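You operate a simulated robot arm through the tools that you are given. There is no shell and no other tool.

You are at the controls of a simulated two-armed robot. One attempt, no reset.

## Task
On the laundry counter top, fold the hand towel in half, so that its two long edges meet.

Only the result counts: the job must be done as asked and must still hold three seconds after the hand-in. Knocking over, shifting, dropping, spilling or breaking anything else fails it. Flat cloth is picked up by pressing the open fingertips on it (5 to 10 N) and closing them slowly along it; thin cloth reads only 2 to 8 mm in the jaws.

## Robot
Two 7-joint arms with four-finger grippers on one trunk, on a base that drives. Base frame: it is fixed to the floor where the robot stands at the start and does not move with it; the origin is under the middle of the robot, x ahead of it, y to its left, z up. Readings come in mm, degrees, newtons and seconds.
The left shoulder is at the start at [40, 181, 1130], the right one opposite. With the tool pointing down near the work surface each hand reaches from about 320 to 840 mm from the robot's upright axis, wherever it stands, measured 20 degrees to its own side. Places, roughly: hand towel [2750, 0, 1000]; laundry counter top [2800, 100, 900]. Payload 3.67 kg a hand.
The tool frame of a hand sits at the grasp point between the pads (the TCP): z along the fingers, y along the line on which they close. The tips reach 28 mm beyond it. The gripper opens to 112 mm. The gripper's body begins 73 mm behind the TCP.
Orientation is that of the tool frame in the base frame, as a unit quaternion [x, y, z, w]. With the fingers straight down and closing along the base's y, the tool's x points along the base's -x, its y along +y and its z along -z.

## Interface
- The arms move only by the tool move_arm. It takes "left_commands", "right_commands" or both (then of equal length, played together; a hand with none holds still); each is a list of rows, each a list of 7 numbers: the shift along the tool's x, y, z in units of 500 mm (1.0 is 500 mm), then the turn, a rotation vector about the tool's x, y, z in units of 45 degrees (1.0 is 45 degrees), then the opening, from 0 (shut) to 1 (fully open). In form: [[dx, dy, dz, wx, wy, wz, claw], ...]. A call has 1 to 20 rows; each row is the pose to reach, as a shift and turn from the pose commanded when the call began, along the tool's axes at that moment. A call with a number of a shift or a turn outside -1 to 1 is refused whole. A row lasts 0.2 s, in which the tool goes at most 50 mm and 8.6 degrees; a call with a longer step from one row to the next is refused whole, and so is a gripper value outside its range. Where a pose cannot be reached the arm comes as near as it can. A force on the tool above 40 N (or 10 N above the force at the start of the call, whichever is more), or a blocked arm, ends the call early, and 0.2 s more pass. Each finger halts on what it meets, pressing with about 34 N; the grip force reading is that of the motor and also rises with nothing between the fingers. The clock runs only during rows and for 0.2 s after the last one: add rows that repeat a pose to give the fingers time. It gives the time, the measured TCP pose, the force on the tool (base axes), the opening and the grip force at its end, in the units of the frame above (readings bear some noise), with the torque about the TCP (base axes, N m) and any sound that the robot's microphone picked up.
- Cameras (640 x 400 px; columns grow to the right, rows downward): "scene" is now at [110.1, -0.8, 1365.9]; the picture's right is [0.00, -1.00, 0.00], its down [-0.48, -0.00, -0.87] and it looks along [0.87, 0.00, -0.48] (base axes); focal length 272 px, centre (320, 200). "left" rides on the left gripper at [60, 18, -104] in its tool frame; the picture's right is [-0.29, 0.96, 0.00], its down [-0.80, -0.24, -0.55] and it looks along [-0.53, -0.16, 0.83] (tool axes); focal length 234 px, centre (320, 200). "right" rides on the right gripper at [60, -18, -104] in its tool frame; the picture's right is [0.29, 0.96, 0.00], its down [-0.80, 0.24, -0.55] and it looks along [-0.53, 0.16, 0.83] (tool axes); focal length 234 px, centre (320, 200). There is no depth. A picture from a camera that has moved, and an enlarged one, comes with that camera's place and axes in the base frame and with its lens.
- capture(camera): a new picture of that camera. It takes no simulated time.
- lift_body(by): slides the trunk up (or, below 0, down) by that many mm; the arms and the scene camera ride with it, the base frame stays. It gives what a move gives, with no picture.
- steer(legs): drives the robot by 1 to 6 legs, each [ahead, left, turn to the left] in mm, mm and degrees, along the robot's own axes; the way and the turn of a leg run together, so that a leg with both is an arc; at most 1500 mm and 180 degrees a leg. The arms and the cameras ride along, it lands a little off, and it stops where it bumps. It gives what a move gives.
- head_to(pan, tilt): turns the head with the scene camera to pan (to the left, within 86 degrees either way) and tilt (down, from -29 to 69), counted from straight ahead of the robot. It gives what a move gives.
- enlarge(camera, box): a new picture of the part [left, top, right, bottom] of that camera's present view, enlarged. It takes no simulated time.
- sign_off(): hands the job in; it is judged then, once.

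Nothing tells you exact positions but the pictures and the camera data. Unless the task says otherwise, let go and move clear before handing in.

The tools are called after "Emit:" as name(argument=value, ...) on one line, values as JSON. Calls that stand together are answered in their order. move_arm: Moves the arms, as the interface text tells. Its arguments: {"type":"object","properties":{"left_commands":{"type":"array"},"right_commands":{"type":"array"}},"required":[]} The other tools are called the same way: lift_body (by) slides the trunk up or down; steer (legs) drives the base; head_to (pan, tilt) turns the head that bears the scene camera; capture (camera) takes a picture; enlarge (camera, box) takes an enlarged picture of a part of a camera's view; sign_off () hands the job in.

At the start:

```text
t: 0.0
left_ee_pos: [522.7, 263.1, 1140.5]
left_ee_rot: [0.0, 1.0, 0.0, 0.001]
left_wrist_force: [-0.8, 0.0, -0.5]
left_moment: [0.0, -0.01, 0.02]
left_width: 112.6
left_finger_force: 0.1
right_ee_pos: [601.1, -263.4, 1116.9]
right_ee_rot: [-0.001, 1.0, 0.0, 0.0]
right_wrist_force: [-0.4, 0.4, -0.7]
right_moment: [-0.04, 0.02, -0.01]
right_width: 111.9
right_finger_force: 0.0
trunk travel left (down, up): [-250.0, 264.0]
robot x, y, heading: [0.0, -0.3, -0.2]
head pan, tilt: [0.2, 29.0]
```

scene: 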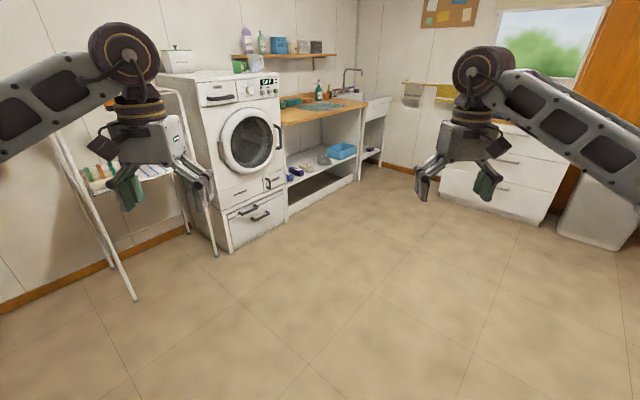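
right: 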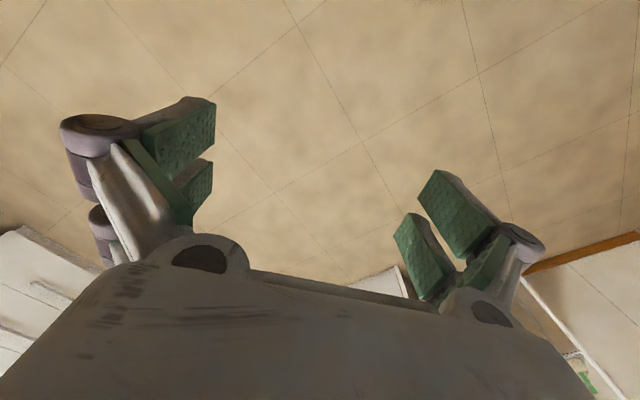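
left: 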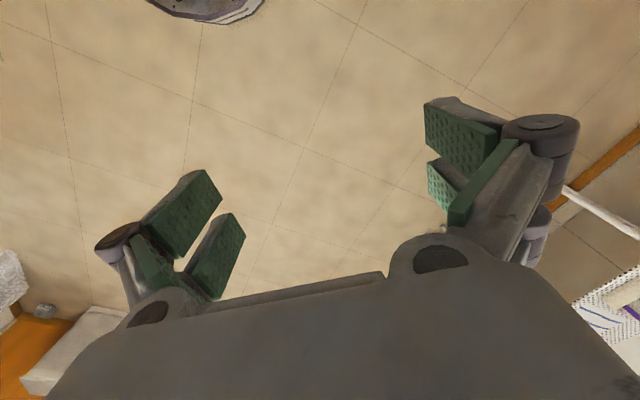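

I see the room: a washer ahead-left, and a wooden counter with the hand towel beyond it, to the right of the washer. I'll look closer at the counter first.

Emit:
enlarge(camera="scene", box=[220, 40, 420, 200])

Emit:
enlarge(camera="scene", box=[270, 75, 370, 135])

```text
2.50 times, centred on (320, 120) of scene
camera zoom: at [110.1, -0.8, 1365.9], right [0.0, -1.0, 0.0], down [-0.48, 0.0, -0.87], along [0.87, 0.0, -0.48], focal length 680 px, centre (320, 400)
```

zoom: 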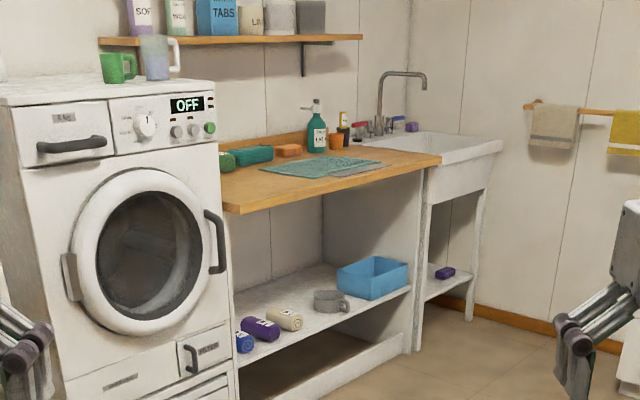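

```text
6.40 times, centred on (320, 105) of scene
camera zoom: at [110.1, -0.8, 1365.9], right [0.0, -1.0, 0.0], down [-0.48, 0.0, -0.87], along [0.87, 0.0, -0.48], focal length 1741 px, centre (320, 808)
```

zoom: 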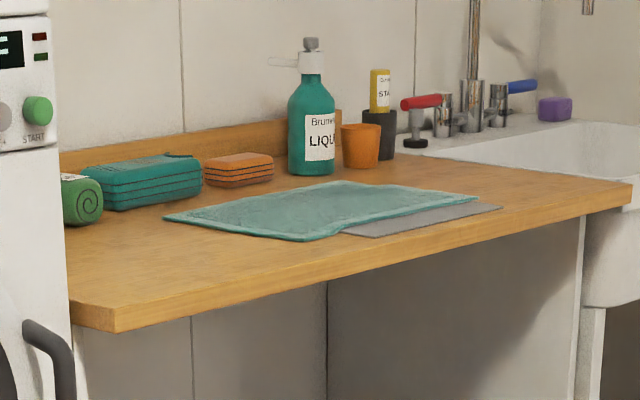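

The towel lies on the counter with its long edges parallel to the counter's front edge, which runs at about −39° in base axes. By my estimate the towel centre is near (2757, −8, 900), and a grey flat item lies by its front-right side. I'll drive to a stand-off point facing the counter and look again.

Emit:
steer(legs=[[1200, -500, 0], [0, 0, 50.6], [350, -884, 0]])

Emit:
head_to(pan=0, tilt=35)

Emit:
capture(camera="scene")

```text
t: 13.5
left_ee_pos: [2213.8, -208.4, 1141.0]
left_ee_rot: [-0.43, 0.903, 0.0, 0.0]
left_wrist_force: [0.5, -0.1, -0.3]
left_moment: [0.0, 0.0, 0.01]
left_width: 111.9
left_finger_force: 0.0
right_ee_pos: [2672.9, -478.2, 1116.4]
right_ee_rot: [-0.43, 0.903, 0.0, 0.0]
right_wrist_force: [-0.1, -0.2, 0.5]
right_moment: [-0.03, 0.01, 0.03]
right_width: 111.8
right_finger_force: 0.0
trunk travel left (down, up): [-250.0, 264.0]
robot x, y, heading: [2090.3, -781.1, 50.8]
head pan, tilt: [0.2, 29.0]
```

```text
t: 14.2
left_ee_pos: [2213.3, -208.0, 1138.8]
left_ee_rot: [-0.431, 0.903, 0.0, -0.001]
left_wrist_force: [0.0, -0.3, 0.0]
left_moment: [-0.01, -0.01, 0.03]
left_width: 112.2
left_finger_force: 0.1
right_ee_pos: [2672.6, -477.4, 1115.6]
right_ee_rot: [-0.43, 0.903, 0.0, 0.0]
right_wrist_force: [0.2, -0.5, 0.2]
right_moment: [0.02, 0.01, -0.01]
right_width: 112.1
right_finger_force: 0.1
trunk travel left (down, up): [-250.0, 264.0]
robot x, y, heading: [2086.8, -776.2, 50.6]
head pan, tilt: [0.0, 35.0]
```

```text
taken
camera scene: at [2156.8, -695.9, 1356.5], right [0.78, -0.63, 0.0], down [-0.36, -0.45, -0.82], along [0.52, 0.64, -0.57], focal length 272 px, centre (320, 200)
```

scene: 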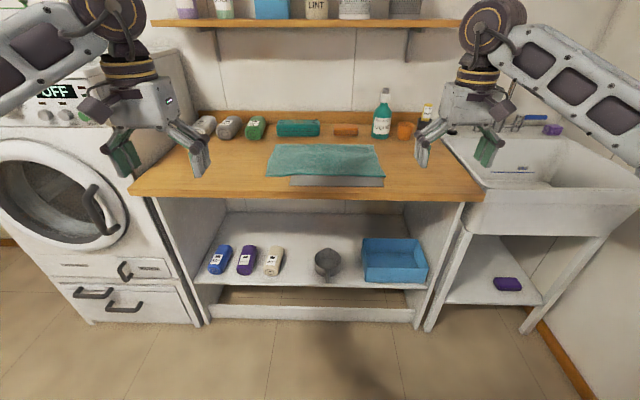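

The robot now faces the counter squarely, and the towel shows clearly with the grey item along its front edge. I'll zoom in to see the edges and what that grey item is.

Emit:
enlarge(camera="scene", box=[240, 100, 420, 212])

Emit:
enlarge(camera="scene", box=[120, 80, 500, 210])

```text
3.56 times, centred on (330, 156) of scene
camera zoom: at [2156.8, -695.9, 1356.5], right [0.78, -0.63, 0.0], down [-0.36, -0.45, -0.82], along [0.52, 0.64, -0.57], focal length 967 px, centre (284, 356)
```

zoom: 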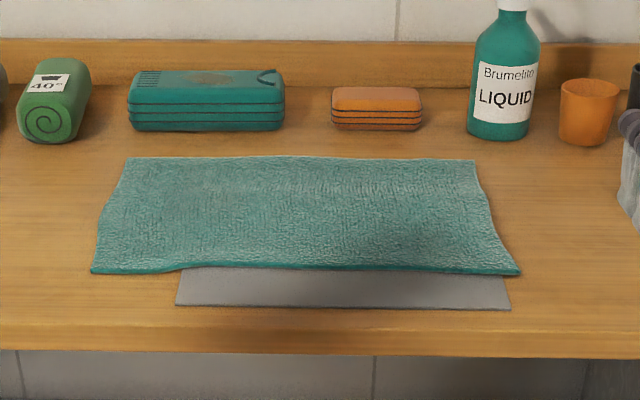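

```text
1.68 times, centred on (310, 145) of scene
camera zoom: at [2156.8, -695.9, 1356.5], right [0.78, -0.63, 0.0], down [-0.36, -0.45, -0.82], along [0.52, 0.64, -0.57], focal length 458 px, centre (337, 293)
```

zoom: 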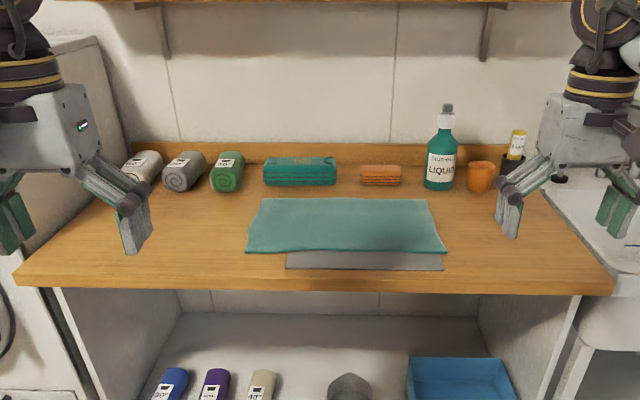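

The towel measures about 400 × 260 mm, and a thin grey mat lies partly under its front edge. The bottle and the stacks stand some 65–95 mm behind the back edge. I'll fold the back edge over to the front, so the mat isn't pinched, and first drive close enough to reach.

Emit:
steer(legs=[[370, -5, -0.9]])

Emit:
head_to(pan=0, tilt=50)

Emit:
capture(camera="scene")

Emit:
capture(camera="right")

Emit:
capture(camera="left")

```text
t: 16.6
left_ee_pos: [2462.1, 73.9, 1140.5]
left_ee_rot: [-0.423, 0.906, 0.0, 0.0]
left_wrist_force: [-0.5, 0.1, 0.1]
left_moment: [0.0, -0.01, 0.02]
left_width: 111.8
left_finger_force: 0.1
right_ee_pos: [2917.9, -202.3, 1115.5]
right_ee_rot: [-0.424, 0.906, 0.0, 0.0]
right_wrist_force: [0.0, 0.8, 0.1]
right_moment: [-0.01, -0.01, -0.01]
right_width: 112.2
right_finger_force: 0.1
trunk travel left (down, up): [-250.0, 264.0]
robot x, y, heading: [2325.5, -496.2, 50.1]
head pan, tilt: [0.0, 35.0]
```

```text
t: 17.4
left_ee_pos: [2463.3, 73.0, 1139.7]
left_ee_rot: [-0.423, 0.906, 0.0, 0.001]
left_wrist_force: [0.3, -0.4, 0.4]
left_moment: [-0.03, 0.02, 0.01]
left_width: 111.8
left_finger_force: 0.1
right_ee_pos: [2917.8, -202.4, 1115.6]
right_ee_rot: [-0.424, 0.906, 0.0, 0.0]
right_wrist_force: [-0.2, 0.7, -0.4]
right_moment: [-0.02, 0.01, -0.02]
right_width: 112.2
right_finger_force: 0.1
trunk travel left (down, up): [-250.0, 264.0]
robot x, y, heading: [2328.1, -496.4, 50.3]
head pan, tilt: [0.0, 50.0]
```

```text
taken
camera scene: at [2390.9, -421.9, 1334.8], right [0.77, -0.64, 0.0], down [-0.49, -0.59, -0.64], along [0.41, 0.49, -0.77], focal length 272 px, centre (320, 200)
```

scene: 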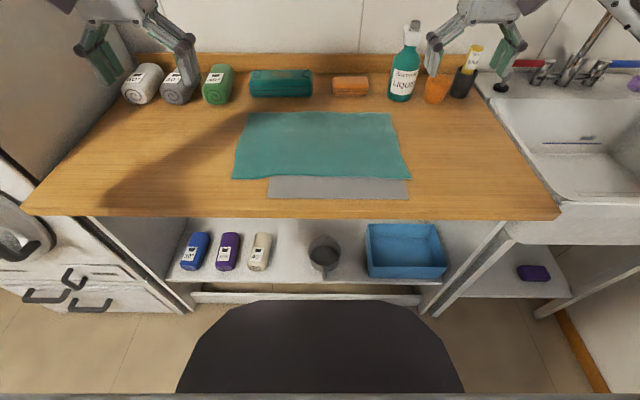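

```text
taken
camera right: at [2893.8, -261.8, 1219.5], right [-0.92, 0.39, 0.0], down [0.33, 0.77, 0.55], along [0.22, 0.51, -0.83], focal length 234 px, centre (320, 200)
```

right: 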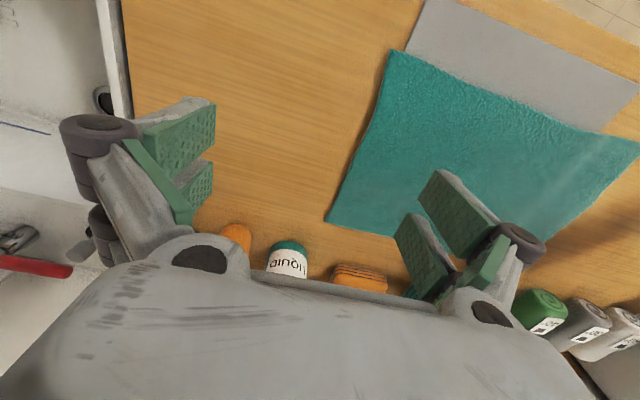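

```text
taken
camera left: at [2409.2, 38.9, 1244.8], right [-0.55, 0.84, 0.0], down [0.7, 0.46, 0.55], along [0.46, 0.3, -0.83], focal length 234 px, centre (320, 200)
```

left: 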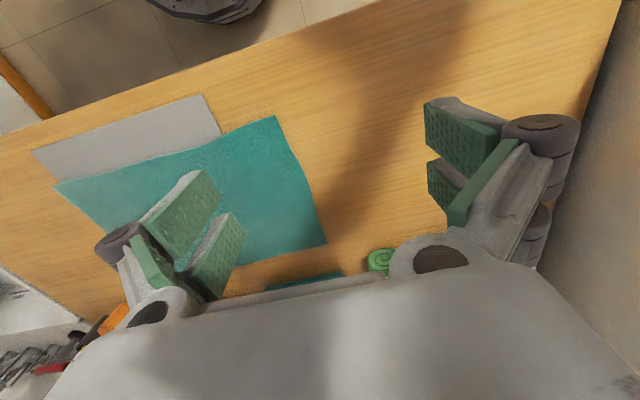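

The whole towel is in view, with its back edge toward the wall. I'll zoom in to measure the corners accurately before I pick them up.

Emit:
enlarge(camera="scene", box=[220, 60, 460, 210])

Emit:
enlarge(camera="scene", box=[220, 90, 330, 160])

Emit:
enlarge(camera="scene", box=[330, 60, 440, 130])

```text
2.67 times, centred on (340, 135) of scene
camera zoom: at [2390.9, -421.9, 1334.8], right [0.77, -0.64, 0.0], down [-0.49, -0.59, -0.64], along [0.41, 0.49, -0.77], focal length 726 px, centre (267, 373)
```

zoom: 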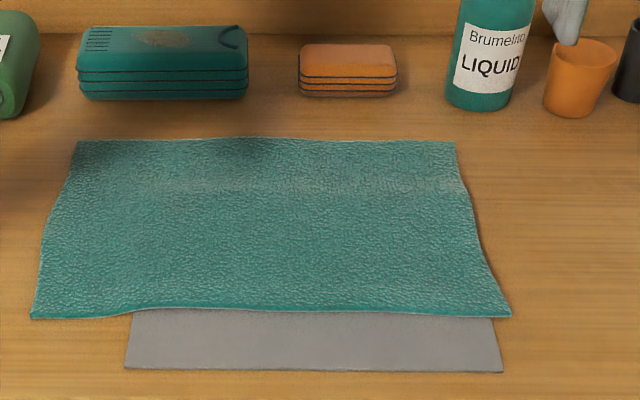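

```text
5.71 times, centred on (275, 125) of scene
camera zoom: at [2390.9, -421.9, 1334.8], right [0.77, -0.64, 0.0], down [-0.49, -0.59, -0.64], along [0.41, 0.49, -0.77], focal length 1555 px, centre (577, 629)
```

zoom: 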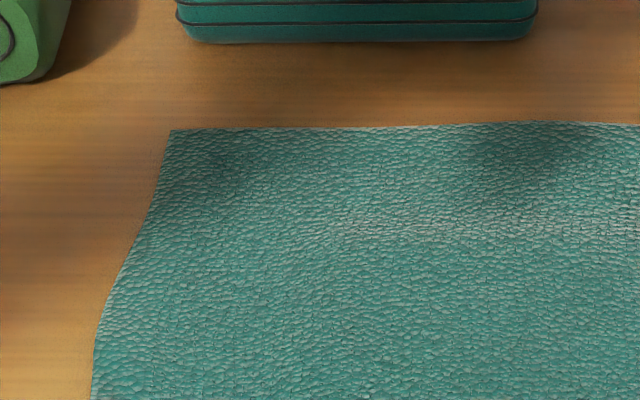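

```text
5.71 times, centred on (385, 95) of scene
camera zoom: at [2390.9, -421.9, 1334.8], right [0.77, -0.64, 0.0], down [-0.49, -0.59, -0.64], along [0.41, 0.49, -0.77], focal length 1555 px, centre (-51, 800)
```

zoom: 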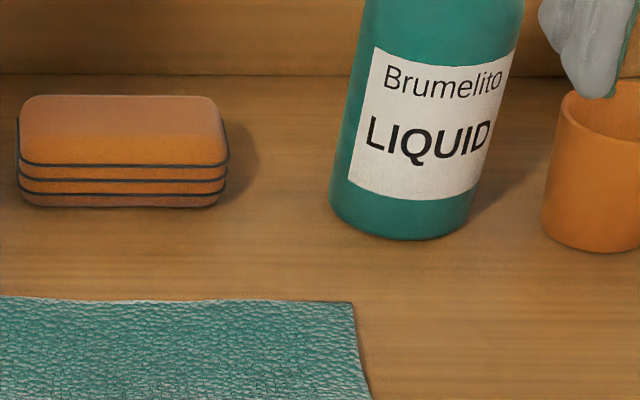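

Measured from the robot's axis, the towel's back edge is about 780 mm ahead, its front edge about 520, and its sides about ±202 mm. I'll bring both hands to a hover over the two back corners with the fingers partly open.

Emit:
move_arm(left_commands=[[-0.05, -0.018, 0.03, 0, 0, 0, 0.9], [-0.1, -0.037, 0.06, 0, 0, 0, 0.8], [-0.15, -0.055, 0.09, 0, 0, 0, 0.7], [-0.2, -0.073, 0.12, 0, 0, 0, 0.6], [-0.25, -0.092, 0.15, 0, 0, 0, 0.5], [-0.3, -0.11, 0.18, 0, 0, 0, 0.4], [-0.35, -0.128, 0.21, 0, 0, 0, 0.4], [-0.4, -0.146, 0.24, 0, 0, 0, 0.4], [-0.45, -0.165, 0.27, 0, 0, 0, 0.4], [-0.499, -0.183, 0.299, 0, 0, 0, 0.4], [-0.499, -0.183, 0.299, 0, 0, 0, 0.4]], right_commands=[[-0.034, 0.02, 0.025, 0, 0, 0, 0.9], [-0.068, 0.039, 0.05, 0, 0, 0, 0.8], [-0.103, 0.059, 0.075, 0, 0, 0, 0.7], [-0.137, 0.078, 0.1, 0, 0, 0, 0.6], [-0.171, 0.098, 0.125, 0, 0, 0, 0.5], [-0.205, 0.118, 0.15, 0, 0, 0, 0.4], [-0.239, 0.137, 0.176, 0, 0, 0, 0.4], [-0.274, 0.157, 0.2, 0, 0, 0, 0.4], [-0.308, 0.176, 0.226, 0, 0, 0, 0.4], [-0.342, 0.196, 0.251, 0, 0, 0, 0.4], [-0.342, 0.196, 0.251, 0, 0, 0, 0.4]])

Emit:
capture(camera="scene")

Emit:
capture(camera="right")

Emit:
capture(camera="left")

```text
t: 19.8
left_ee_pos: [2693.5, 207.2, 991.5]
left_ee_rot: [-0.423, 0.906, 0.0, 0.001]
left_wrist_force: [0.3, 0.2, -0.1]
left_moment: [0.03, -0.03, 0.02]
left_width: 44.9
left_finger_force: 0.0
right_ee_pos: [2951.9, -9.8, 991.8]
right_ee_rot: [-0.423, 0.906, 0.0, 0.001]
right_wrist_force: [-0.3, 0.5, 0.1]
right_moment: [-0.01, 0.01, 0.02]
right_width: 44.6
right_finger_force: 0.1
trunk travel left (down, up): [-250.0, 264.0]
robot x, y, heading: [2327.9, -496.0, 50.3]
head pan, tilt: [0.0, 50.0]
```

```text
taken
camera scene: at [2390.3, -422.4, 1334.8], right [0.77, -0.64, 0.0], down [-0.49, -0.59, -0.64], along [0.41, 0.49, -0.77], focal length 272 px, centre (320, 200)
```

scene: 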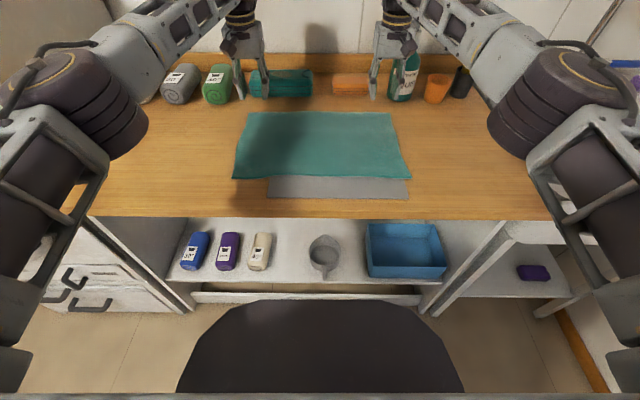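

```text
taken
camera right: at [2928.4, -68.2, 1094.4], right [-0.92, 0.39, 0.0], down [0.33, 0.77, 0.56], along [0.22, 0.51, -0.83], focal length 234 px, centre (320, 200)
```

right: 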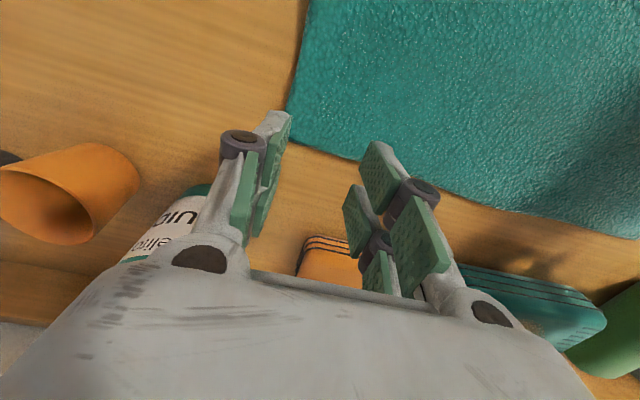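

```text
taken
camera left: at [2639.8, 171.2, 1095.8], right [-0.55, 0.84, 0.0], down [0.7, 0.46, 0.56], along [0.46, 0.3, -0.83], focal length 234 px, centre (320, 200)
```

left: 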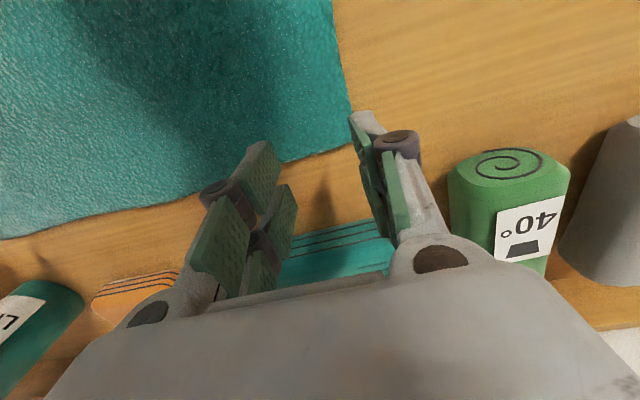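

Both hands hover just inside the back corners. I'll zoom in with the wrist cameras to pin down the edge relative to the fingers.

Emit:
enlarge(camera="right", box=[220, 60, 460, 210])

Emit:
enlarge(camera="left", box=[180, 60, 420, 210])

```text
2.67 times, centred on (340, 135) of right
camera zoom: at [2928.4, -68.2, 1094.4], right [-0.92, 0.39, 0.0], down [0.33, 0.77, 0.56], along [0.22, 0.51, -0.83], focal length 624 px, centre (267, 373)
```

zoom: 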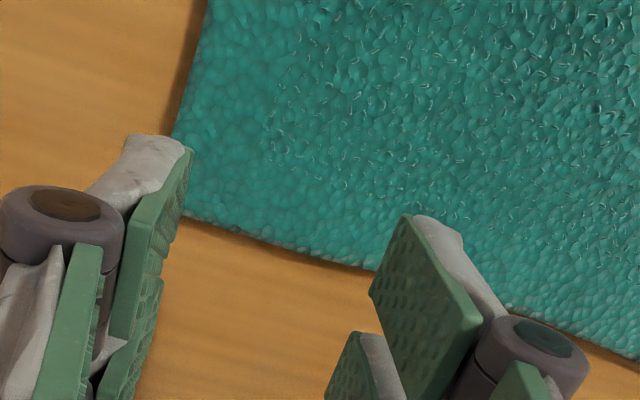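

```text
2.67 times, centred on (300, 135) of left
camera zoom: at [2639.8, 171.2, 1095.8], right [-0.55, 0.84, 0.0], down [0.7, 0.46, 0.56], along [0.46, 0.3, -0.83], focal length 624 px, centre (373, 373)
```

zoom: 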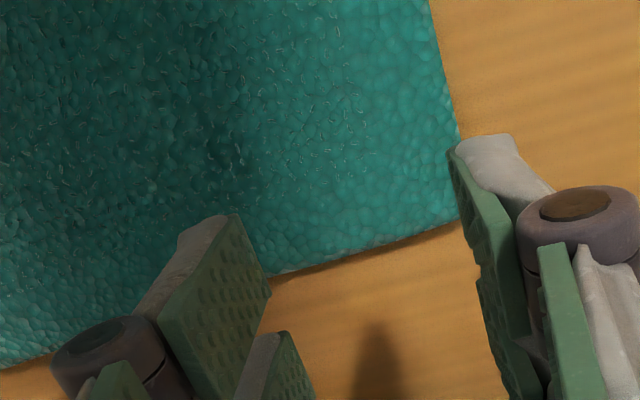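

The edges are now fixed: the back-right corner is at about (785 ahead, 204 right) and the back-left at (790 ahead, 198 left). I'll shift the hands slightly outward from the robot and inward from the sides, then come down close to the cloth.

Emit:
move_arm(left_commands=[[-0.019, -0.014, 0.03, 0, 0, 0, 0.4], [-0.019, -0.014, 0.06, 0, 0, 0, 0.4], [-0.019, -0.014, 0.085, 0, 0, 0, 0.4], [-0.019, -0.014, 0.103, 0, 0, 0, 0.4], [-0.019, -0.014, 0.103, 0, 0, 0, 0.4]], right_commands=[[-0.013, 0.008, 0.03, 0, 0, 0, 0.4], [-0.013, 0.008, 0.06, 0, 0, 0, 0.4], [-0.013, 0.008, 0.085, 0, 0, 0, 0.4], [-0.013, 0.008, 0.103, 0, 0, 0, 0.4], [-0.013, 0.008, 0.103, 0, 0, 0, 0.4]])

Emit:
enlarge(camera="right", box=[200, 60, 440, 210])

Emit:
enlarge(camera="left", box=[200, 60, 440, 210])

```text
t: 21.0
left_ee_pos: [2704.9, 208.9, 939.4]
left_ee_rot: [-0.423, 0.906, -0.001, 0.0]
left_wrist_force: [-1.1, -0.4, 0.7]
left_moment: [0.0, 0.01, 0.01]
left_width: 44.7
left_finger_force: 0.1
right_ee_pos: [2952.7, -1.7, 937.7]
right_ee_rot: [-0.424, 0.906, -0.001, 0.0]
right_wrist_force: [-0.2, 0.3, -0.2]
right_moment: [0.03, -0.02, 0.02]
right_width: 45.0
right_finger_force: 0.0
trunk travel left (down, up): [-250.0, 264.0]
robot x, y, heading: [2331.4, -495.2, 50.1]
head pan, tilt: [0.0, 50.0]
```

```text
2.67 times, centred on (320, 135) of right
camera zoom: at [2929.6, -60.2, 1041.9], right [-0.92, 0.39, 0.0], down [0.33, 0.77, 0.55], along [0.22, 0.51, -0.83], focal length 624 px, centre (320, 373)
```

zoom: 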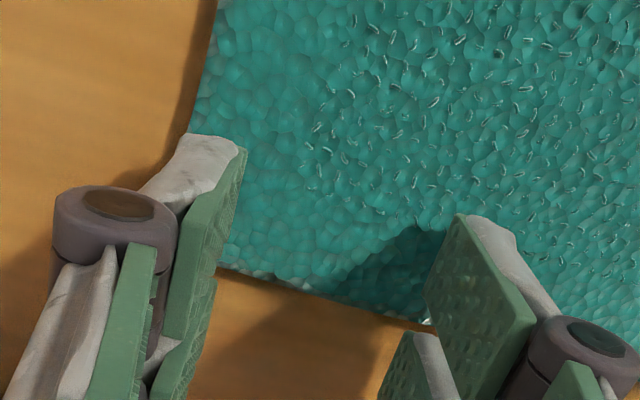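

```text
2.67 times, centred on (320, 135) of left
camera zoom: at [2651.3, 174.8, 1043.9], right [-0.55, 0.84, 0.0], down [0.7, 0.46, 0.55], along [0.46, 0.3, -0.83], focal length 624 px, centre (320, 373)
```

zoom: 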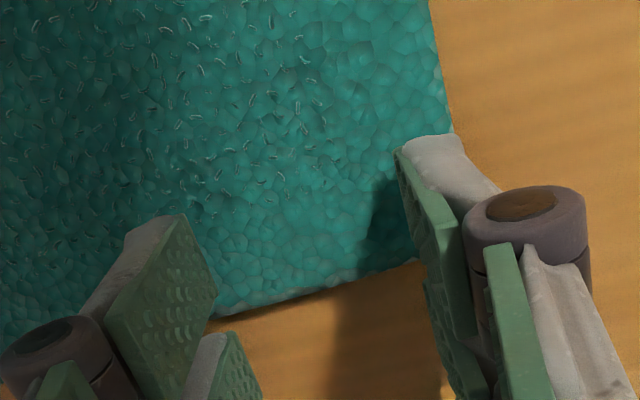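

The fingers sit within the cloth at both corners, about 10 mm above it. I'll lower them in small steps until they touch.

Emit:
move_arm(left_commands=[[0, 0, 0.004, 0, 0, 0, 0.4], [0, 0, 0.008, 0, 0, 0, 0.4], [0, 0, 0.012, 0, 0, 0, 0.4], [0, 0, 0.014, 0, 0, 0, 0.4]], right_commands=[[0, 0, 0.004, 0, 0, 0, 0.4], [0, 0, 0.008, 0, 0, 0, 0.4], [0, 0, 0.01, 0, 0, 0, 0.4], [0, 0, 0.012, 0, 0, 0, 0.4]])

```text
t: 22.0
left_ee_pos: [2703.4, 210.2, 931.4]
left_ee_rot: [-0.423, 0.906, 0.0, 0.0]
left_wrist_force: [0.5, 0.5, 1.2]
left_moment: [0.02, 0.04, 0.0]
left_width: 44.6
left_finger_force: 0.1
right_ee_pos: [2953.8, -1.3, 933.3]
right_ee_rot: [-0.423, 0.906, 0.0, -0.001]
right_wrist_force: [-0.5, -0.4, -0.2]
right_moment: [-0.01, -0.03, 0.01]
right_width: 45.0
right_finger_force: 0.0
trunk travel left (down, up): [-250.0, 264.0]
robot x, y, heading: [2327.7, -494.3, 50.0]
head pan, tilt: [0.0, 50.0]
```

No firm contact yet (the left hand may be just touching). I'll keep lowering in small steps.

Emit:
move_arm(left_commands=[[0, 0, 0.002, 0, 0, 0, 0.4], [0, 0, 0.004, 0, 0, 0, 0.4], [0, 0, 0.004, 0, 0, 0, 0.4]], right_commands=[[0, 0, 0.002, 0, 0, 0, 0.4], [0, 0, 0.004, 0, 0, 0, 0.4], [0, 0, 0.006, 0, 0, 0, 0.4]])

```text
t: 22.8
left_ee_pos: [2704.0, 209.0, 931.4]
left_ee_rot: [-0.423, 0.906, 0.0, 0.001]
left_wrist_force: [0.2, 0.9, 5.6]
left_moment: [-0.04, -0.02, -0.03]
left_width: 44.7
left_finger_force: 0.0
right_ee_pos: [2953.1, -2.3, 930.8]
right_ee_rot: [-0.424, 0.906, 0.0, 0.001]
right_wrist_force: [1.4, 1.2, 3.8]
right_moment: [0.02, 0.02, 0.0]
right_width: 44.8
right_finger_force: 0.1
trunk travel left (down, up): [-250.0, 264.0]
robot x, y, heading: [2330.5, -496.0, 50.1]
head pan, tilt: [0.0, 50.0]
```

Both hands are in contact, at about 4–6 N, with the cloth surface at z ≈ 903. I'll press a touch more and close slowly, letting the hands drift inward so the middle of the towel isn't tugged.

Emit:
move_arm(left_commands=[[0, 0, 0.002, 0, 0, 0, 0.4], [0, -0.003, 0.003, 0, 0, 0, 0.37], [0, -0.006, 0.003, 0, 0, 0, 0.34], [0, -0.009, 0.003, 0, 0, 0, 0.31], [0, -0.012, 0.003, 0, 0, 0, 0.28], [0, -0.015, 0.003, 0, 0, 0, 0.25], [0, -0.018, 0.003, 0, 0, 0, 0.22], [0, -0.021, 0.003, 0, 0, 0, 0.19], [0, -0.024, 0.003, 0, 0, 0, 0.16], [0, -0.027, 0.003, 0, 0, 0, 0.13], [0, -0.03, 0.003, 0, 0, 0, 0.1], [0, -0.033, 0.003, 0, 0, 0, 0.07], [0, -0.036, 0.003, 0, 0, 0, 0.04], [0, -0.038, 0.003, 0, 0, 0, 0.02], [0, -0.04, 0.003, 0, 0, 0, 0], [0, -0.04, 0.003, 0, 0, 0, 0], [0, -0.04, 0.003, 0, 0, 0, 0]], right_commands=[[0, 0, 0.003, 0, 0, 0, 0.4], [0, 0.003, 0.005, 0, 0, 0, 0.37], [0, 0.006, 0.005, 0, 0, 0, 0.34], [0, 0.009, 0.005, 0, 0, 0, 0.31], [0, 0.012, 0.005, 0, 0, 0, 0.28], [0, 0.015, 0.005, 0, 0, 0, 0.25], [0, 0.018, 0.005, 0, 0, 0, 0.22], [0, 0.021, 0.005, 0, 0, 0, 0.19], [0, 0.024, 0.005, 0, 0, 0, 0.16], [0, 0.027, 0.005, 0, 0, 0, 0.13], [0, 0.03, 0.005, 0, 0, 0, 0.1], [0, 0.033, 0.005, 0, 0, 0, 0.07], [0, 0.036, 0.005, 0, 0, 0, 0.04], [0, 0.038, 0.005, 0, 0, 0, 0.02], [0, 0.04, 0.005, 0, 0, 0, 0], [0, 0.04, 0.005, 0, 0, 0, 0], [0, 0.04, 0.005, 0, 0, 0, 0]])

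Emit:
enlarge(camera="right", box=[200, 60, 440, 210])

Emit:
enlarge(camera="left", box=[200, 60, 440, 210])

Emit:
capture(camera="scene")

```text
t: 26.4
left_ee_pos: [2718.4, 195.4, 928.7]
left_ee_rot: [-0.423, 0.906, 0.0, 0.0]
left_wrist_force: [-1.4, 0.8, 3.3]
left_moment: [-0.03, 0.03, -0.03]
left_width: 4.5
left_finger_force: 33.6
right_ee_pos: [2937.0, 10.7, 928.9]
right_ee_rot: [-0.423, 0.906, 0.001, 0.001]
right_wrist_force: [3.3, -2.8, 15.9]
right_moment: [-0.12, 0.03, 0.05]
right_width: 4.8
right_finger_force: 34.1
trunk travel left (down, up): [-250.0, 264.0]
robot x, y, heading: [2330.9, -494.3, 49.9]
head pan, tilt: [0.0, 50.0]
```

```text
2.67 times, centred on (320, 135) of right
camera zoom: at [2913.5, -48.7, 1032.4], right [-0.92, 0.39, 0.0], down [0.33, 0.76, 0.56], along [0.22, 0.51, -0.83], focal length 624 px, centre (320, 373)
```

zoom: 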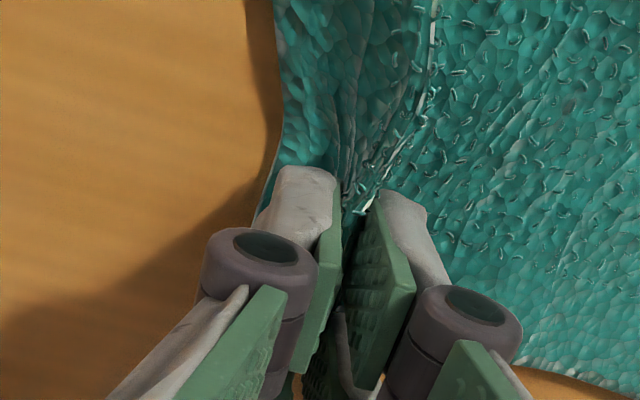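

```text
2.67 times, centred on (320, 135) of left
camera zoom: at [2665.4, 160.2, 1034.5], right [-0.55, 0.84, 0.0], down [0.69, 0.46, 0.56], along [0.46, 0.31, -0.83], focal length 624 px, centre (320, 373)
```

zoom: 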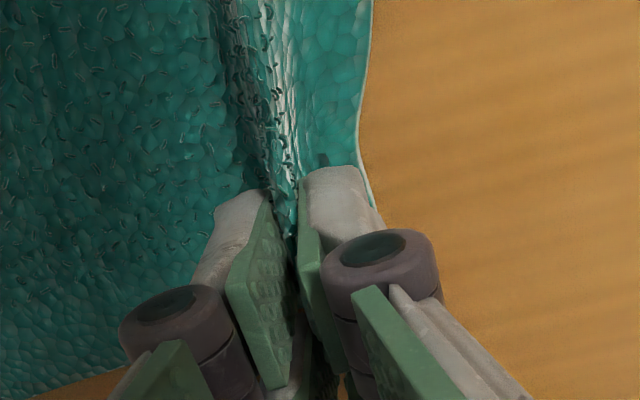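

```text
taken
camera scene: at [2389.7, -423.7, 1334.9], right [0.77, -0.64, 0.0], down [-0.49, -0.59, -0.64], along [0.41, 0.49, -0.77], focal length 272 px, centre (320, 200)
```

scene: 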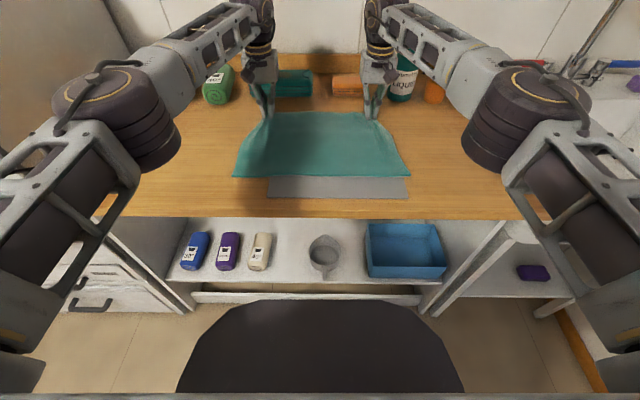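

Both hands hold cloth, with jaws at 4.5 and 4.8 mm. I'll start the fold with a short lift along an arc, tilting the fingers forward so the cloth edge turns over with the hands.

Emit:
move_arm(left_commands=[[0.004, 0, -0.015, 0, -0.089, 0, 0], [0.01, 0, -0.031, 0, -0.178, 0, 0], [0.019, 0, -0.05, 0, -0.267, 0, 0], [0.0288, 0, -0.07, 0, -0.356, 0, 0]], right_commands=[[0.004, 0, -0.015, 0, -0.089, 0, 0], [0.01, 0, -0.031, 0, -0.178, 0, 0], [0.019, 0, -0.05, 0, -0.267, 0, 0], [0.0288, 0, -0.07, 0, -0.356, 0, 0]])

Emit:
capture(camera="scene")

Emit:
enlarge(camera="scene", box=[220, 60, 460, 210])

Emit:
capture(camera="right")

Emit:
capture(camera="left")

```text
t: 27.4
left_ee_pos: [2709.8, 184.6, 964.1]
left_ee_rot: [-0.42, 0.897, 0.059, 0.127]
left_wrist_force: [0.0, 0.2, 1.2]
left_moment: [-0.06, -0.05, -0.03]
left_width: 4.7
left_finger_force: 34.3
right_ee_pos: [2927.2, -0.3, 962.6]
right_ee_rot: [-0.419, 0.897, 0.059, 0.127]
right_wrist_force: [-0.4, -0.2, 1.2]
right_moment: [0.03, 0.02, 0.0]
right_width: 4.7
right_finger_force: 33.8
trunk travel left (down, up): [-250.0, 264.0]
robot x, y, heading: [2324.4, -493.9, 50.0]
head pan, tilt: [0.0, 50.0]
```

```text
taken
camera scene: at [2390.2, -422.7, 1334.8], right [0.77, -0.64, 0.0], down [-0.49, -0.59, -0.64], along [0.41, 0.49, -0.77], focal length 272 px, centre (320, 200)
```

scene: 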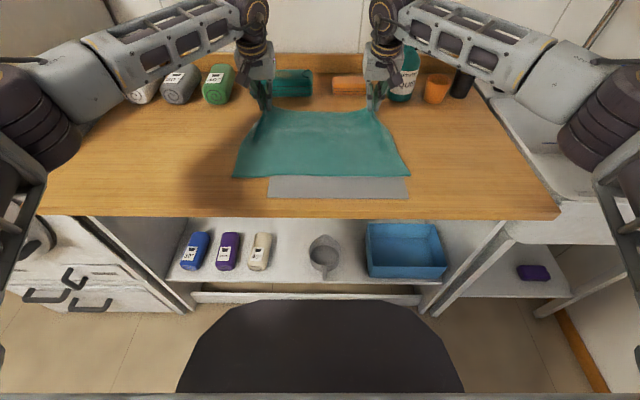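

```text
2.67 times, centred on (340, 135) of scene
camera zoom: at [2390.2, -422.7, 1334.8], right [0.77, -0.64, 0.0], down [-0.49, -0.59, -0.64], along [0.41, 0.49, -0.77], focal length 726 px, centre (267, 373)
```

zoom: 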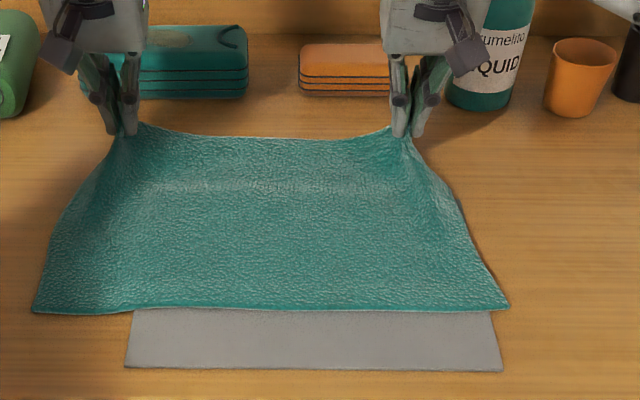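

```text
taken
camera right: at [2886.9, -79.3, 1046.0], right [-0.91, 0.4, -0.08], down [0.21, 0.62, 0.75], along [0.35, 0.67, -0.65], focal length 234 px, centre (320, 200)
```

right: 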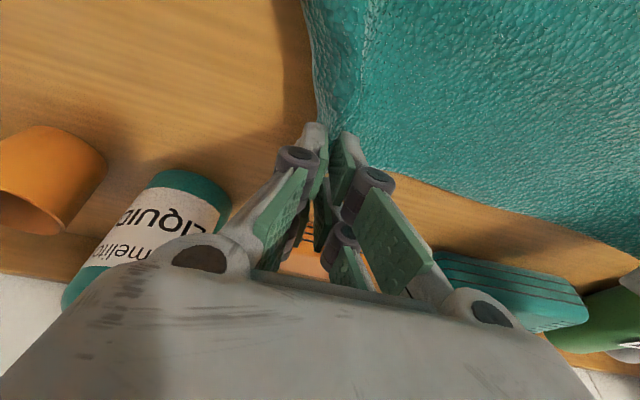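

```text
taken
camera left: at [2639.3, 129.3, 1048.1], right [-0.56, 0.83, 0.08], down [0.58, 0.32, 0.75], along [0.6, 0.47, -0.65], focal length 234 px, centre (320, 200)
```

left: 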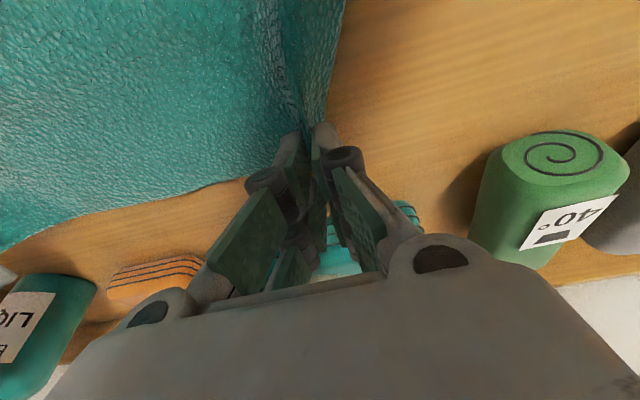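

The towel lifts cleanly at both corners and the mat hasn't moved. The front edge has crept back only a few millimetres. I'll carry on up the arc to the top, keeping some slack, and check again.

Emit:
move_arm(left_commands=[[0.0075, 0, -0.017, 0, -0.089, 0, 0], [0.015, 0, -0.034, 0, -0.178, 0, 0], [0.0252, 0, -0.0524, 0, -0.256, 0, 0], [0.0354, 0, -0.0708, 0, -0.333, 0, 0], [0.0484, 0, -0.0868, 0, -0.4, 0, 0], [0.0614, 0, -0.1028, 0, -0.467, 0, 0], [0.0768, 0, -0.1162, 0, -0.533, 0, 0], [0.0922, 0, -0.1296, 0, -0.6, 0, 0], [0.1081, 0, -0.1417, 0, -0.656, 0, 0], [0.124, 0, -0.1538, 0, -0.711, 0, 0], [0.1416, 0, -0.1633, 0, -0.756, 0, 0], [0.1592, 0, -0.1728, 0, -0.8, 0, 0], [0.178, 0, -0.1794, 0, -0.833, 0, 0], [0.1968, 0, -0.186, 0, -0.867, 0, 0]], right_commands=[[0.0075, 0, -0.017, 0, -0.089, 0, 0], [0.015, 0, -0.034, 0, -0.178, 0, 0], [0.0252, 0, -0.0524, 0, -0.256, 0, 0], [0.0354, 0, -0.0708, 0, -0.333, 0, 0], [0.0484, 0, -0.0868, 0, -0.4, 0, 0], [0.0614, 0, -0.1028, 0, -0.467, 0, 0], [0.0768, 0, -0.1162, 0, -0.533, 0, 0], [0.0922, 0, -0.1296, 0, -0.6, 0, 0], [0.1081, 0, -0.1417, 0, -0.656, 0, 0], [0.124, 0, -0.1538, 0, -0.711, 0, 0], [0.1416, 0, -0.1633, 0, -0.756, 0, 0], [0.1592, 0, -0.1728, 0, -0.8, 0, 0], [0.178, 0, -0.1794, 0, -0.833, 0, 0], [0.1968, 0, -0.186, 0, -0.867, 0, 0]])

Emit:
capture(camera="scene")

Emit:
enlarge(camera="scene", box=[220, 60, 460, 210])

Emit:
capture(camera="right")

Emit:
capture(camera="left")

```text
t: 30.4
left_ee_pos: [2632.5, 93.0, 1026.4]
left_ee_rot: [-0.376, 0.803, 0.196, 0.419]
left_wrist_force: [-0.5, 0.0, 0.3]
left_moment: [-0.01, 0.0, -0.04]
left_width: 4.3
left_finger_force: 33.6
right_ee_pos: [2850.7, -91.8, 1025.6]
right_ee_rot: [-0.375, 0.803, 0.196, 0.419]
right_wrist_force: [0.2, 0.5, 0.4]
right_moment: [0.06, 0.05, -0.01]
right_width: 4.7
right_finger_force: 34.0
trunk travel left (down, up): [-250.0, 264.0]
robot x, y, heading: [2329.8, -499.1, 50.0]
head pan, tilt: [0.0, 50.0]
```

```text
taken
camera scene: at [2390.6, -422.2, 1334.8], right [0.77, -0.64, 0.0], down [-0.49, -0.59, -0.64], along [0.41, 0.49, -0.77], focal length 272 px, centre (320, 200)
```

scene: 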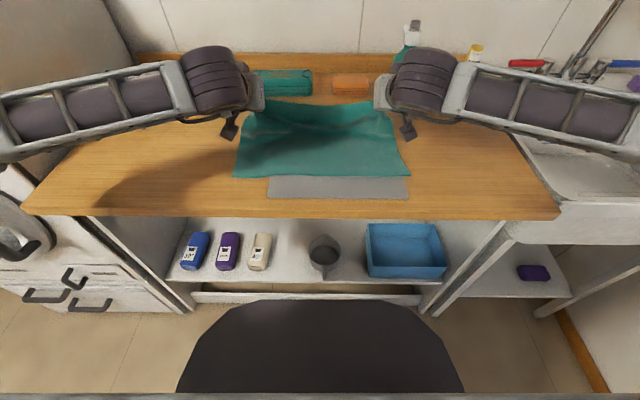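

```text
2.67 times, centred on (340, 135) of scene
camera zoom: at [2390.6, -422.2, 1334.8], right [0.77, -0.64, 0.0], down [-0.49, -0.59, -0.64], along [0.41, 0.49, -0.77], focal length 726 px, centre (267, 373)
```

zoom: 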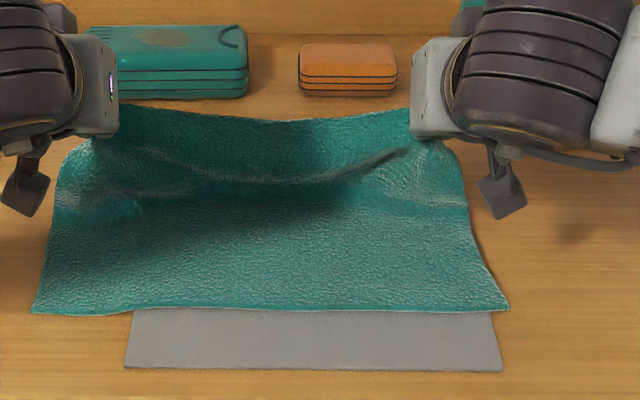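

```text
taken
camera right: at [2789.1, -196.7, 1035.1], right [-0.84, 0.49, -0.24], down [-0.18, 0.15, 0.97], along [0.51, 0.86, -0.04], focal length 234 px, centre (320, 200)
```

right: 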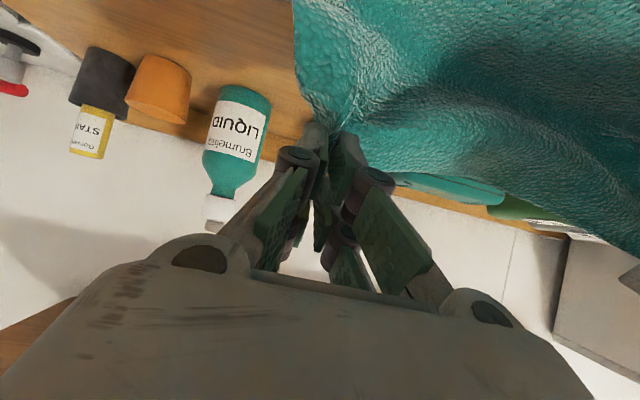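

```text
taken
camera left: at [2541.1, 11.9, 1037.3], right [-0.63, 0.74, 0.24], down [0.19, -0.15, 0.97], along [0.75, 0.65, -0.04], focal length 234 px, centre (320, 200)
```

left: 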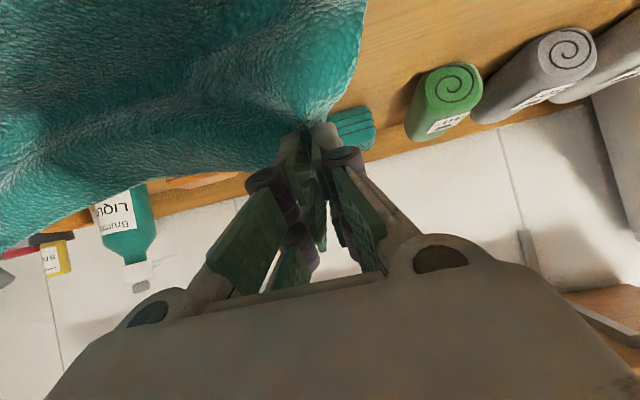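

At the top of the arc with the fingers at 55°, the front edge has stayed put and the mat is still. Next I'll take the edge forward and down toward the front edge, stopping partway to look.

Emit:
move_arm(left_commands=[[0.0153, 0, -0.0153, 0, -0.01, 0, 0], [0.0306, 0, -0.0306, 0, -0.02, 0, 0], [0.0457, 0, -0.0412, 0, -0.031, 0, 0], [0.0608, 0, -0.0518, 0, -0.042, 0, 0], [0.0775, 0, -0.0596, 0, -0.053, 0, 0], [0.0942, 0, -0.0674, 0, -0.064, 0, 0], [0.1118, 0, -0.0732, 0, -0.075, 0, 0], [0.1294, 0, -0.079, 0, -0.087, 0, 0], [0.1479, 0, -0.0818, 0, -0.098, 0, 0], [0.1664, 0, -0.0846, 0, -0.109, 0, 0], [0.1853, 0, -0.0842, 0, -0.12, 0, 0], [0.2042, 0, -0.0838, 0, -0.131, 0, 0]], right_commands=[[0.0153, 0, -0.0153, 0, -0.01, 0, 0], [0.0306, 0, -0.0306, 0, -0.02, 0, 0], [0.0457, 0, -0.0412, 0, -0.031, 0, 0], [0.0608, 0, -0.0518, 0, -0.042, 0, 0], [0.0775, 0, -0.0596, 0, -0.053, 0, 0], [0.0942, 0, -0.0674, 0, -0.064, 0, 0], [0.1118, 0, -0.0732, 0, -0.075, 0, 0], [0.1294, 0, -0.079, 0, -0.087, 0, 0], [0.1479, 0, -0.0818, 0, -0.098, 0, 0], [0.1664, 0, -0.0846, 0, -0.109, 0, 0], [0.1853, 0, -0.0842, 0, -0.12, 0, 0], [0.2042, 0, -0.0838, 0, -0.131, 0, 0]])

Emit:
capture(camera="scene")

Emit:
enlarge(camera="scene", box=[220, 60, 460, 210])

Emit:
capture(camera="right")

Emit:
capture(camera="left")

```text
t: 33.0
left_ee_pos: [2573.9, 22.0, 964.5]
left_ee_rot: [-0.365, 0.781, 0.215, 0.459]
left_wrist_force: [-0.5, -0.2, -0.3]
left_moment: [-0.05, -0.02, -0.03]
left_width: 4.4
left_finger_force: 34.6
right_ee_pos: [2792.8, -163.6, 965.7]
right_ee_rot: [-0.365, 0.78, 0.215, 0.46]
right_wrist_force: [-0.1, -0.7, -0.3]
right_moment: [0.05, 0.03, -0.01]
right_width: 4.5
right_finger_force: 33.9
trunk travel left (down, up): [-250.0, 264.0]
robot x, y, heading: [2330.5, -494.3, 50.1]
head pan, tilt: [0.0, 50.0]
```

```text
taken
camera scene: at [2390.8, -422.0, 1334.8], right [0.77, -0.64, 0.0], down [-0.49, -0.59, -0.64], along [0.41, 0.49, -0.77], focal length 272 px, centre (320, 200)
```

scene: 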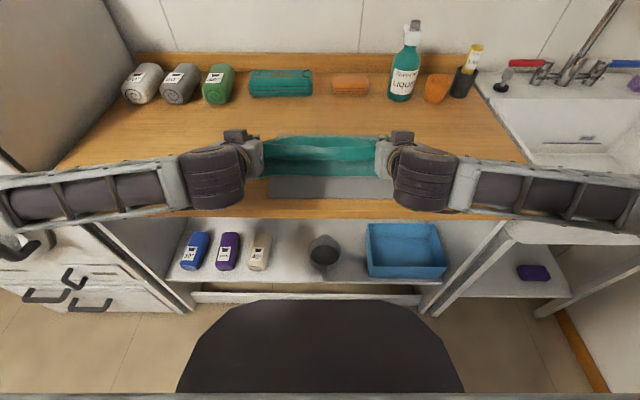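

```text
2.67 times, centred on (340, 135) of scene
camera zoom: at [2390.8, -422.0, 1334.8], right [0.77, -0.64, 0.0], down [-0.49, -0.59, -0.64], along [0.41, 0.49, -0.77], focal length 726 px, centre (267, 373)
```

zoom: 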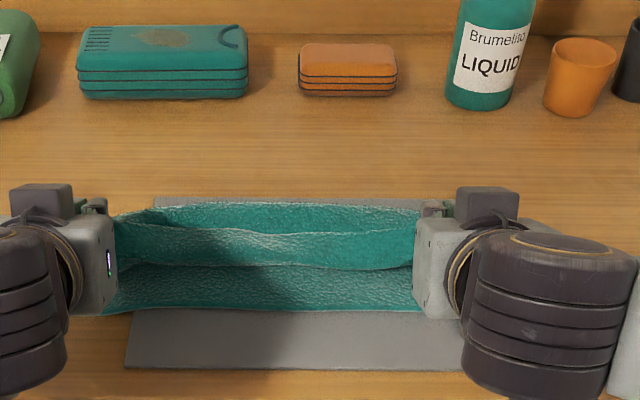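

```text
taken
camera right: at [2729.5, -267.9, 962.8], right [-0.82, 0.51, -0.25], down [-0.25, 0.08, 0.97], along [0.51, 0.86, 0.06], focal length 234 px, centre (320, 200)
```

right: 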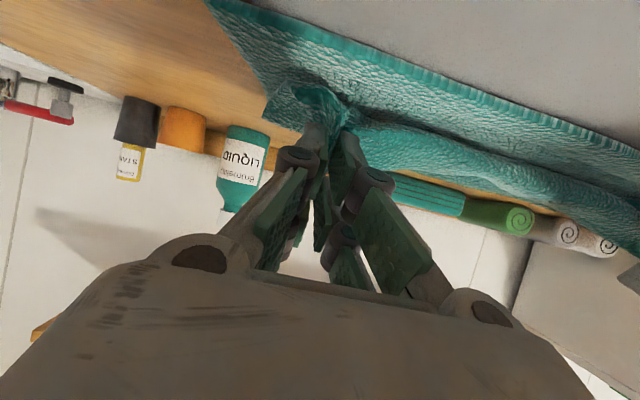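

```text
taken
camera left: at [2482.3, -59.2, 964.6], right [-0.64, 0.72, 0.25], down [0.12, -0.23, 0.97], along [0.75, 0.65, 0.06], focal length 234 px, centre (320, 200)
```

left: 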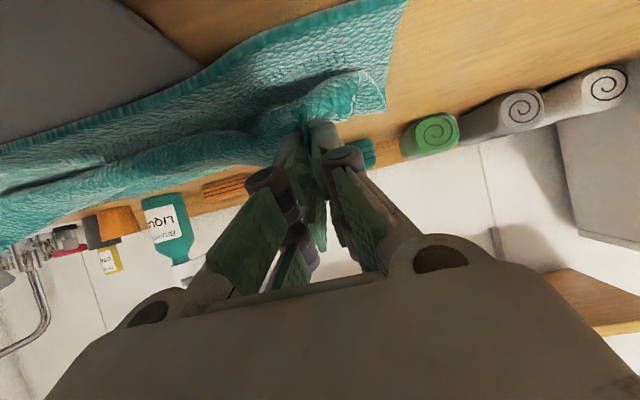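

The edge is nearly over the front edge, the fold is forming evenly, and the mat hasn't moved. I'll finish lowering the last 35 mm and check before I let go.

Emit:
move_arm(left_commands=[[0.0178, 0, 0.0013, 0, -0.011, 0, 0], [0.0356, 0, 0.0026, 0, -0.022, 0, 0], [0.049, 0, 0.0046, 0, -0.022, 0, 0], [0.0624, 0, 0.0066, 0, -0.022, 0, 0], [0.075, 0, 0.0092, 0, -0.022, 0, 0], [0.075, 0, 0.0092, 0, -0.022, 0, 0]], right_commands=[[0.0178, 0, 0.0013, 0, -0.011, 0, 0], [0.0356, 0, 0.0026, 0, -0.022, 0, 0], [0.049, 0, 0.0046, 0, -0.022, 0, 0], [0.0624, 0, 0.0066, 0, -0.022, 0, 0], [0.075, 0, 0.0092, 0, -0.022, 0, 0], [0.075, 0, 0.0092, 0, -0.022, 0, 0]])

Emit:
enlarge(camera="scene", box=[220, 100, 420, 225])

Emit:
capture(camera="right")

Emit:
capture(camera="left")

```text
t: 34.1
left_ee_pos: [2566.8, 13.7, 940.9]
left_ee_rot: [-0.362, 0.772, 0.22, 0.473]
left_wrist_force: [-2.4, -0.2, 10.1]
left_moment: [0.08, 0.03, -0.03]
left_width: 4.1
left_finger_force: 34.2
right_ee_pos: [2785.2, -170.1, 944.3]
right_ee_rot: [-0.358, 0.771, 0.224, 0.477]
right_wrist_force: [-0.9, -3.6, 12.3]
right_moment: [0.02, -0.08, -0.03]
right_width: 4.7
right_finger_force: 33.7
trunk travel left (down, up): [-250.0, 264.0]
robot x, y, heading: [2329.8, -491.4, 50.2]
head pan, tilt: [0.0, 50.0]
stopped in row 5 (right hand): the force on the tool passed its limit at 44 N (the readings are from after the stop); the commanded pose is now the measured one
```

```text
3.20 times, centred on (320, 162) of scene
camera zoom: at [2389.8, -423.7, 1334.9], right [0.77, -0.64, 0.0], down [-0.49, -0.59, -0.64], along [0.41, 0.49, -0.77], focal length 871 px, centre (320, 320)
```

zoom: 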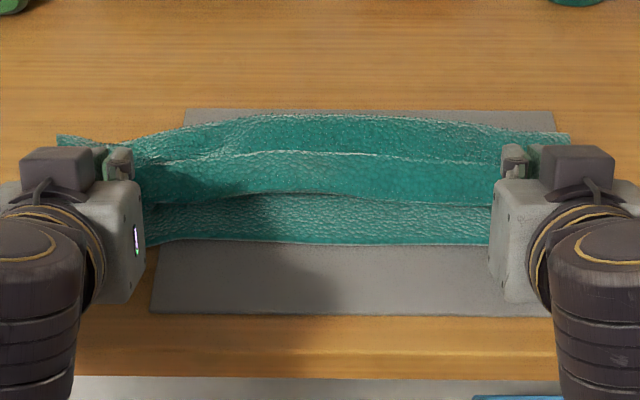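

```text
taken
camera right: at [2722.7, -274.7, 936.4], right [-0.82, 0.52, -0.25], down [-0.27, 0.04, 0.96], along [0.51, 0.85, 0.11], focal length 234 px, centre (320, 200)
```

right: 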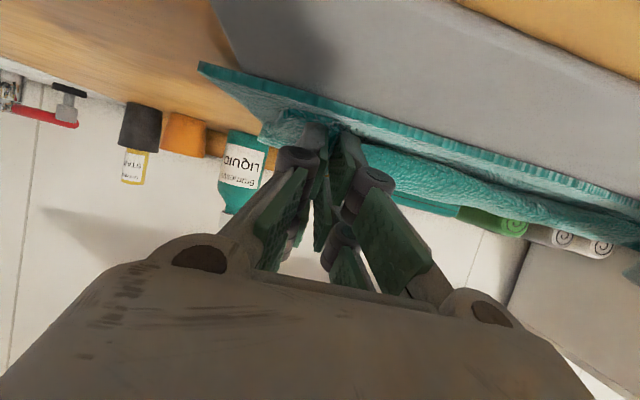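

```text
taken
camera left: at [2475.1, -68.3, 936.1], right [-0.65, 0.71, 0.25], down [0.1, -0.25, 0.96], along [0.75, 0.65, 0.09], focal length 234 px, centre (320, 200)
```

left: 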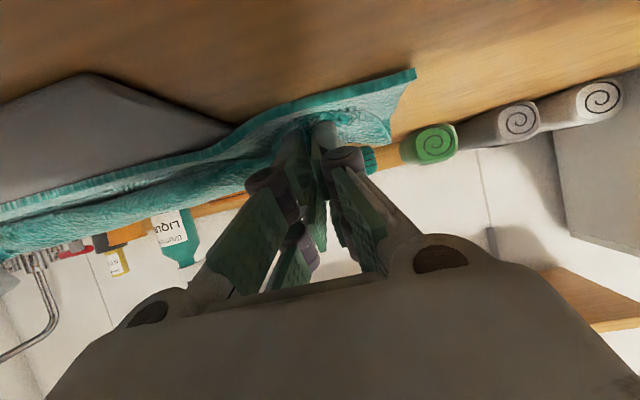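

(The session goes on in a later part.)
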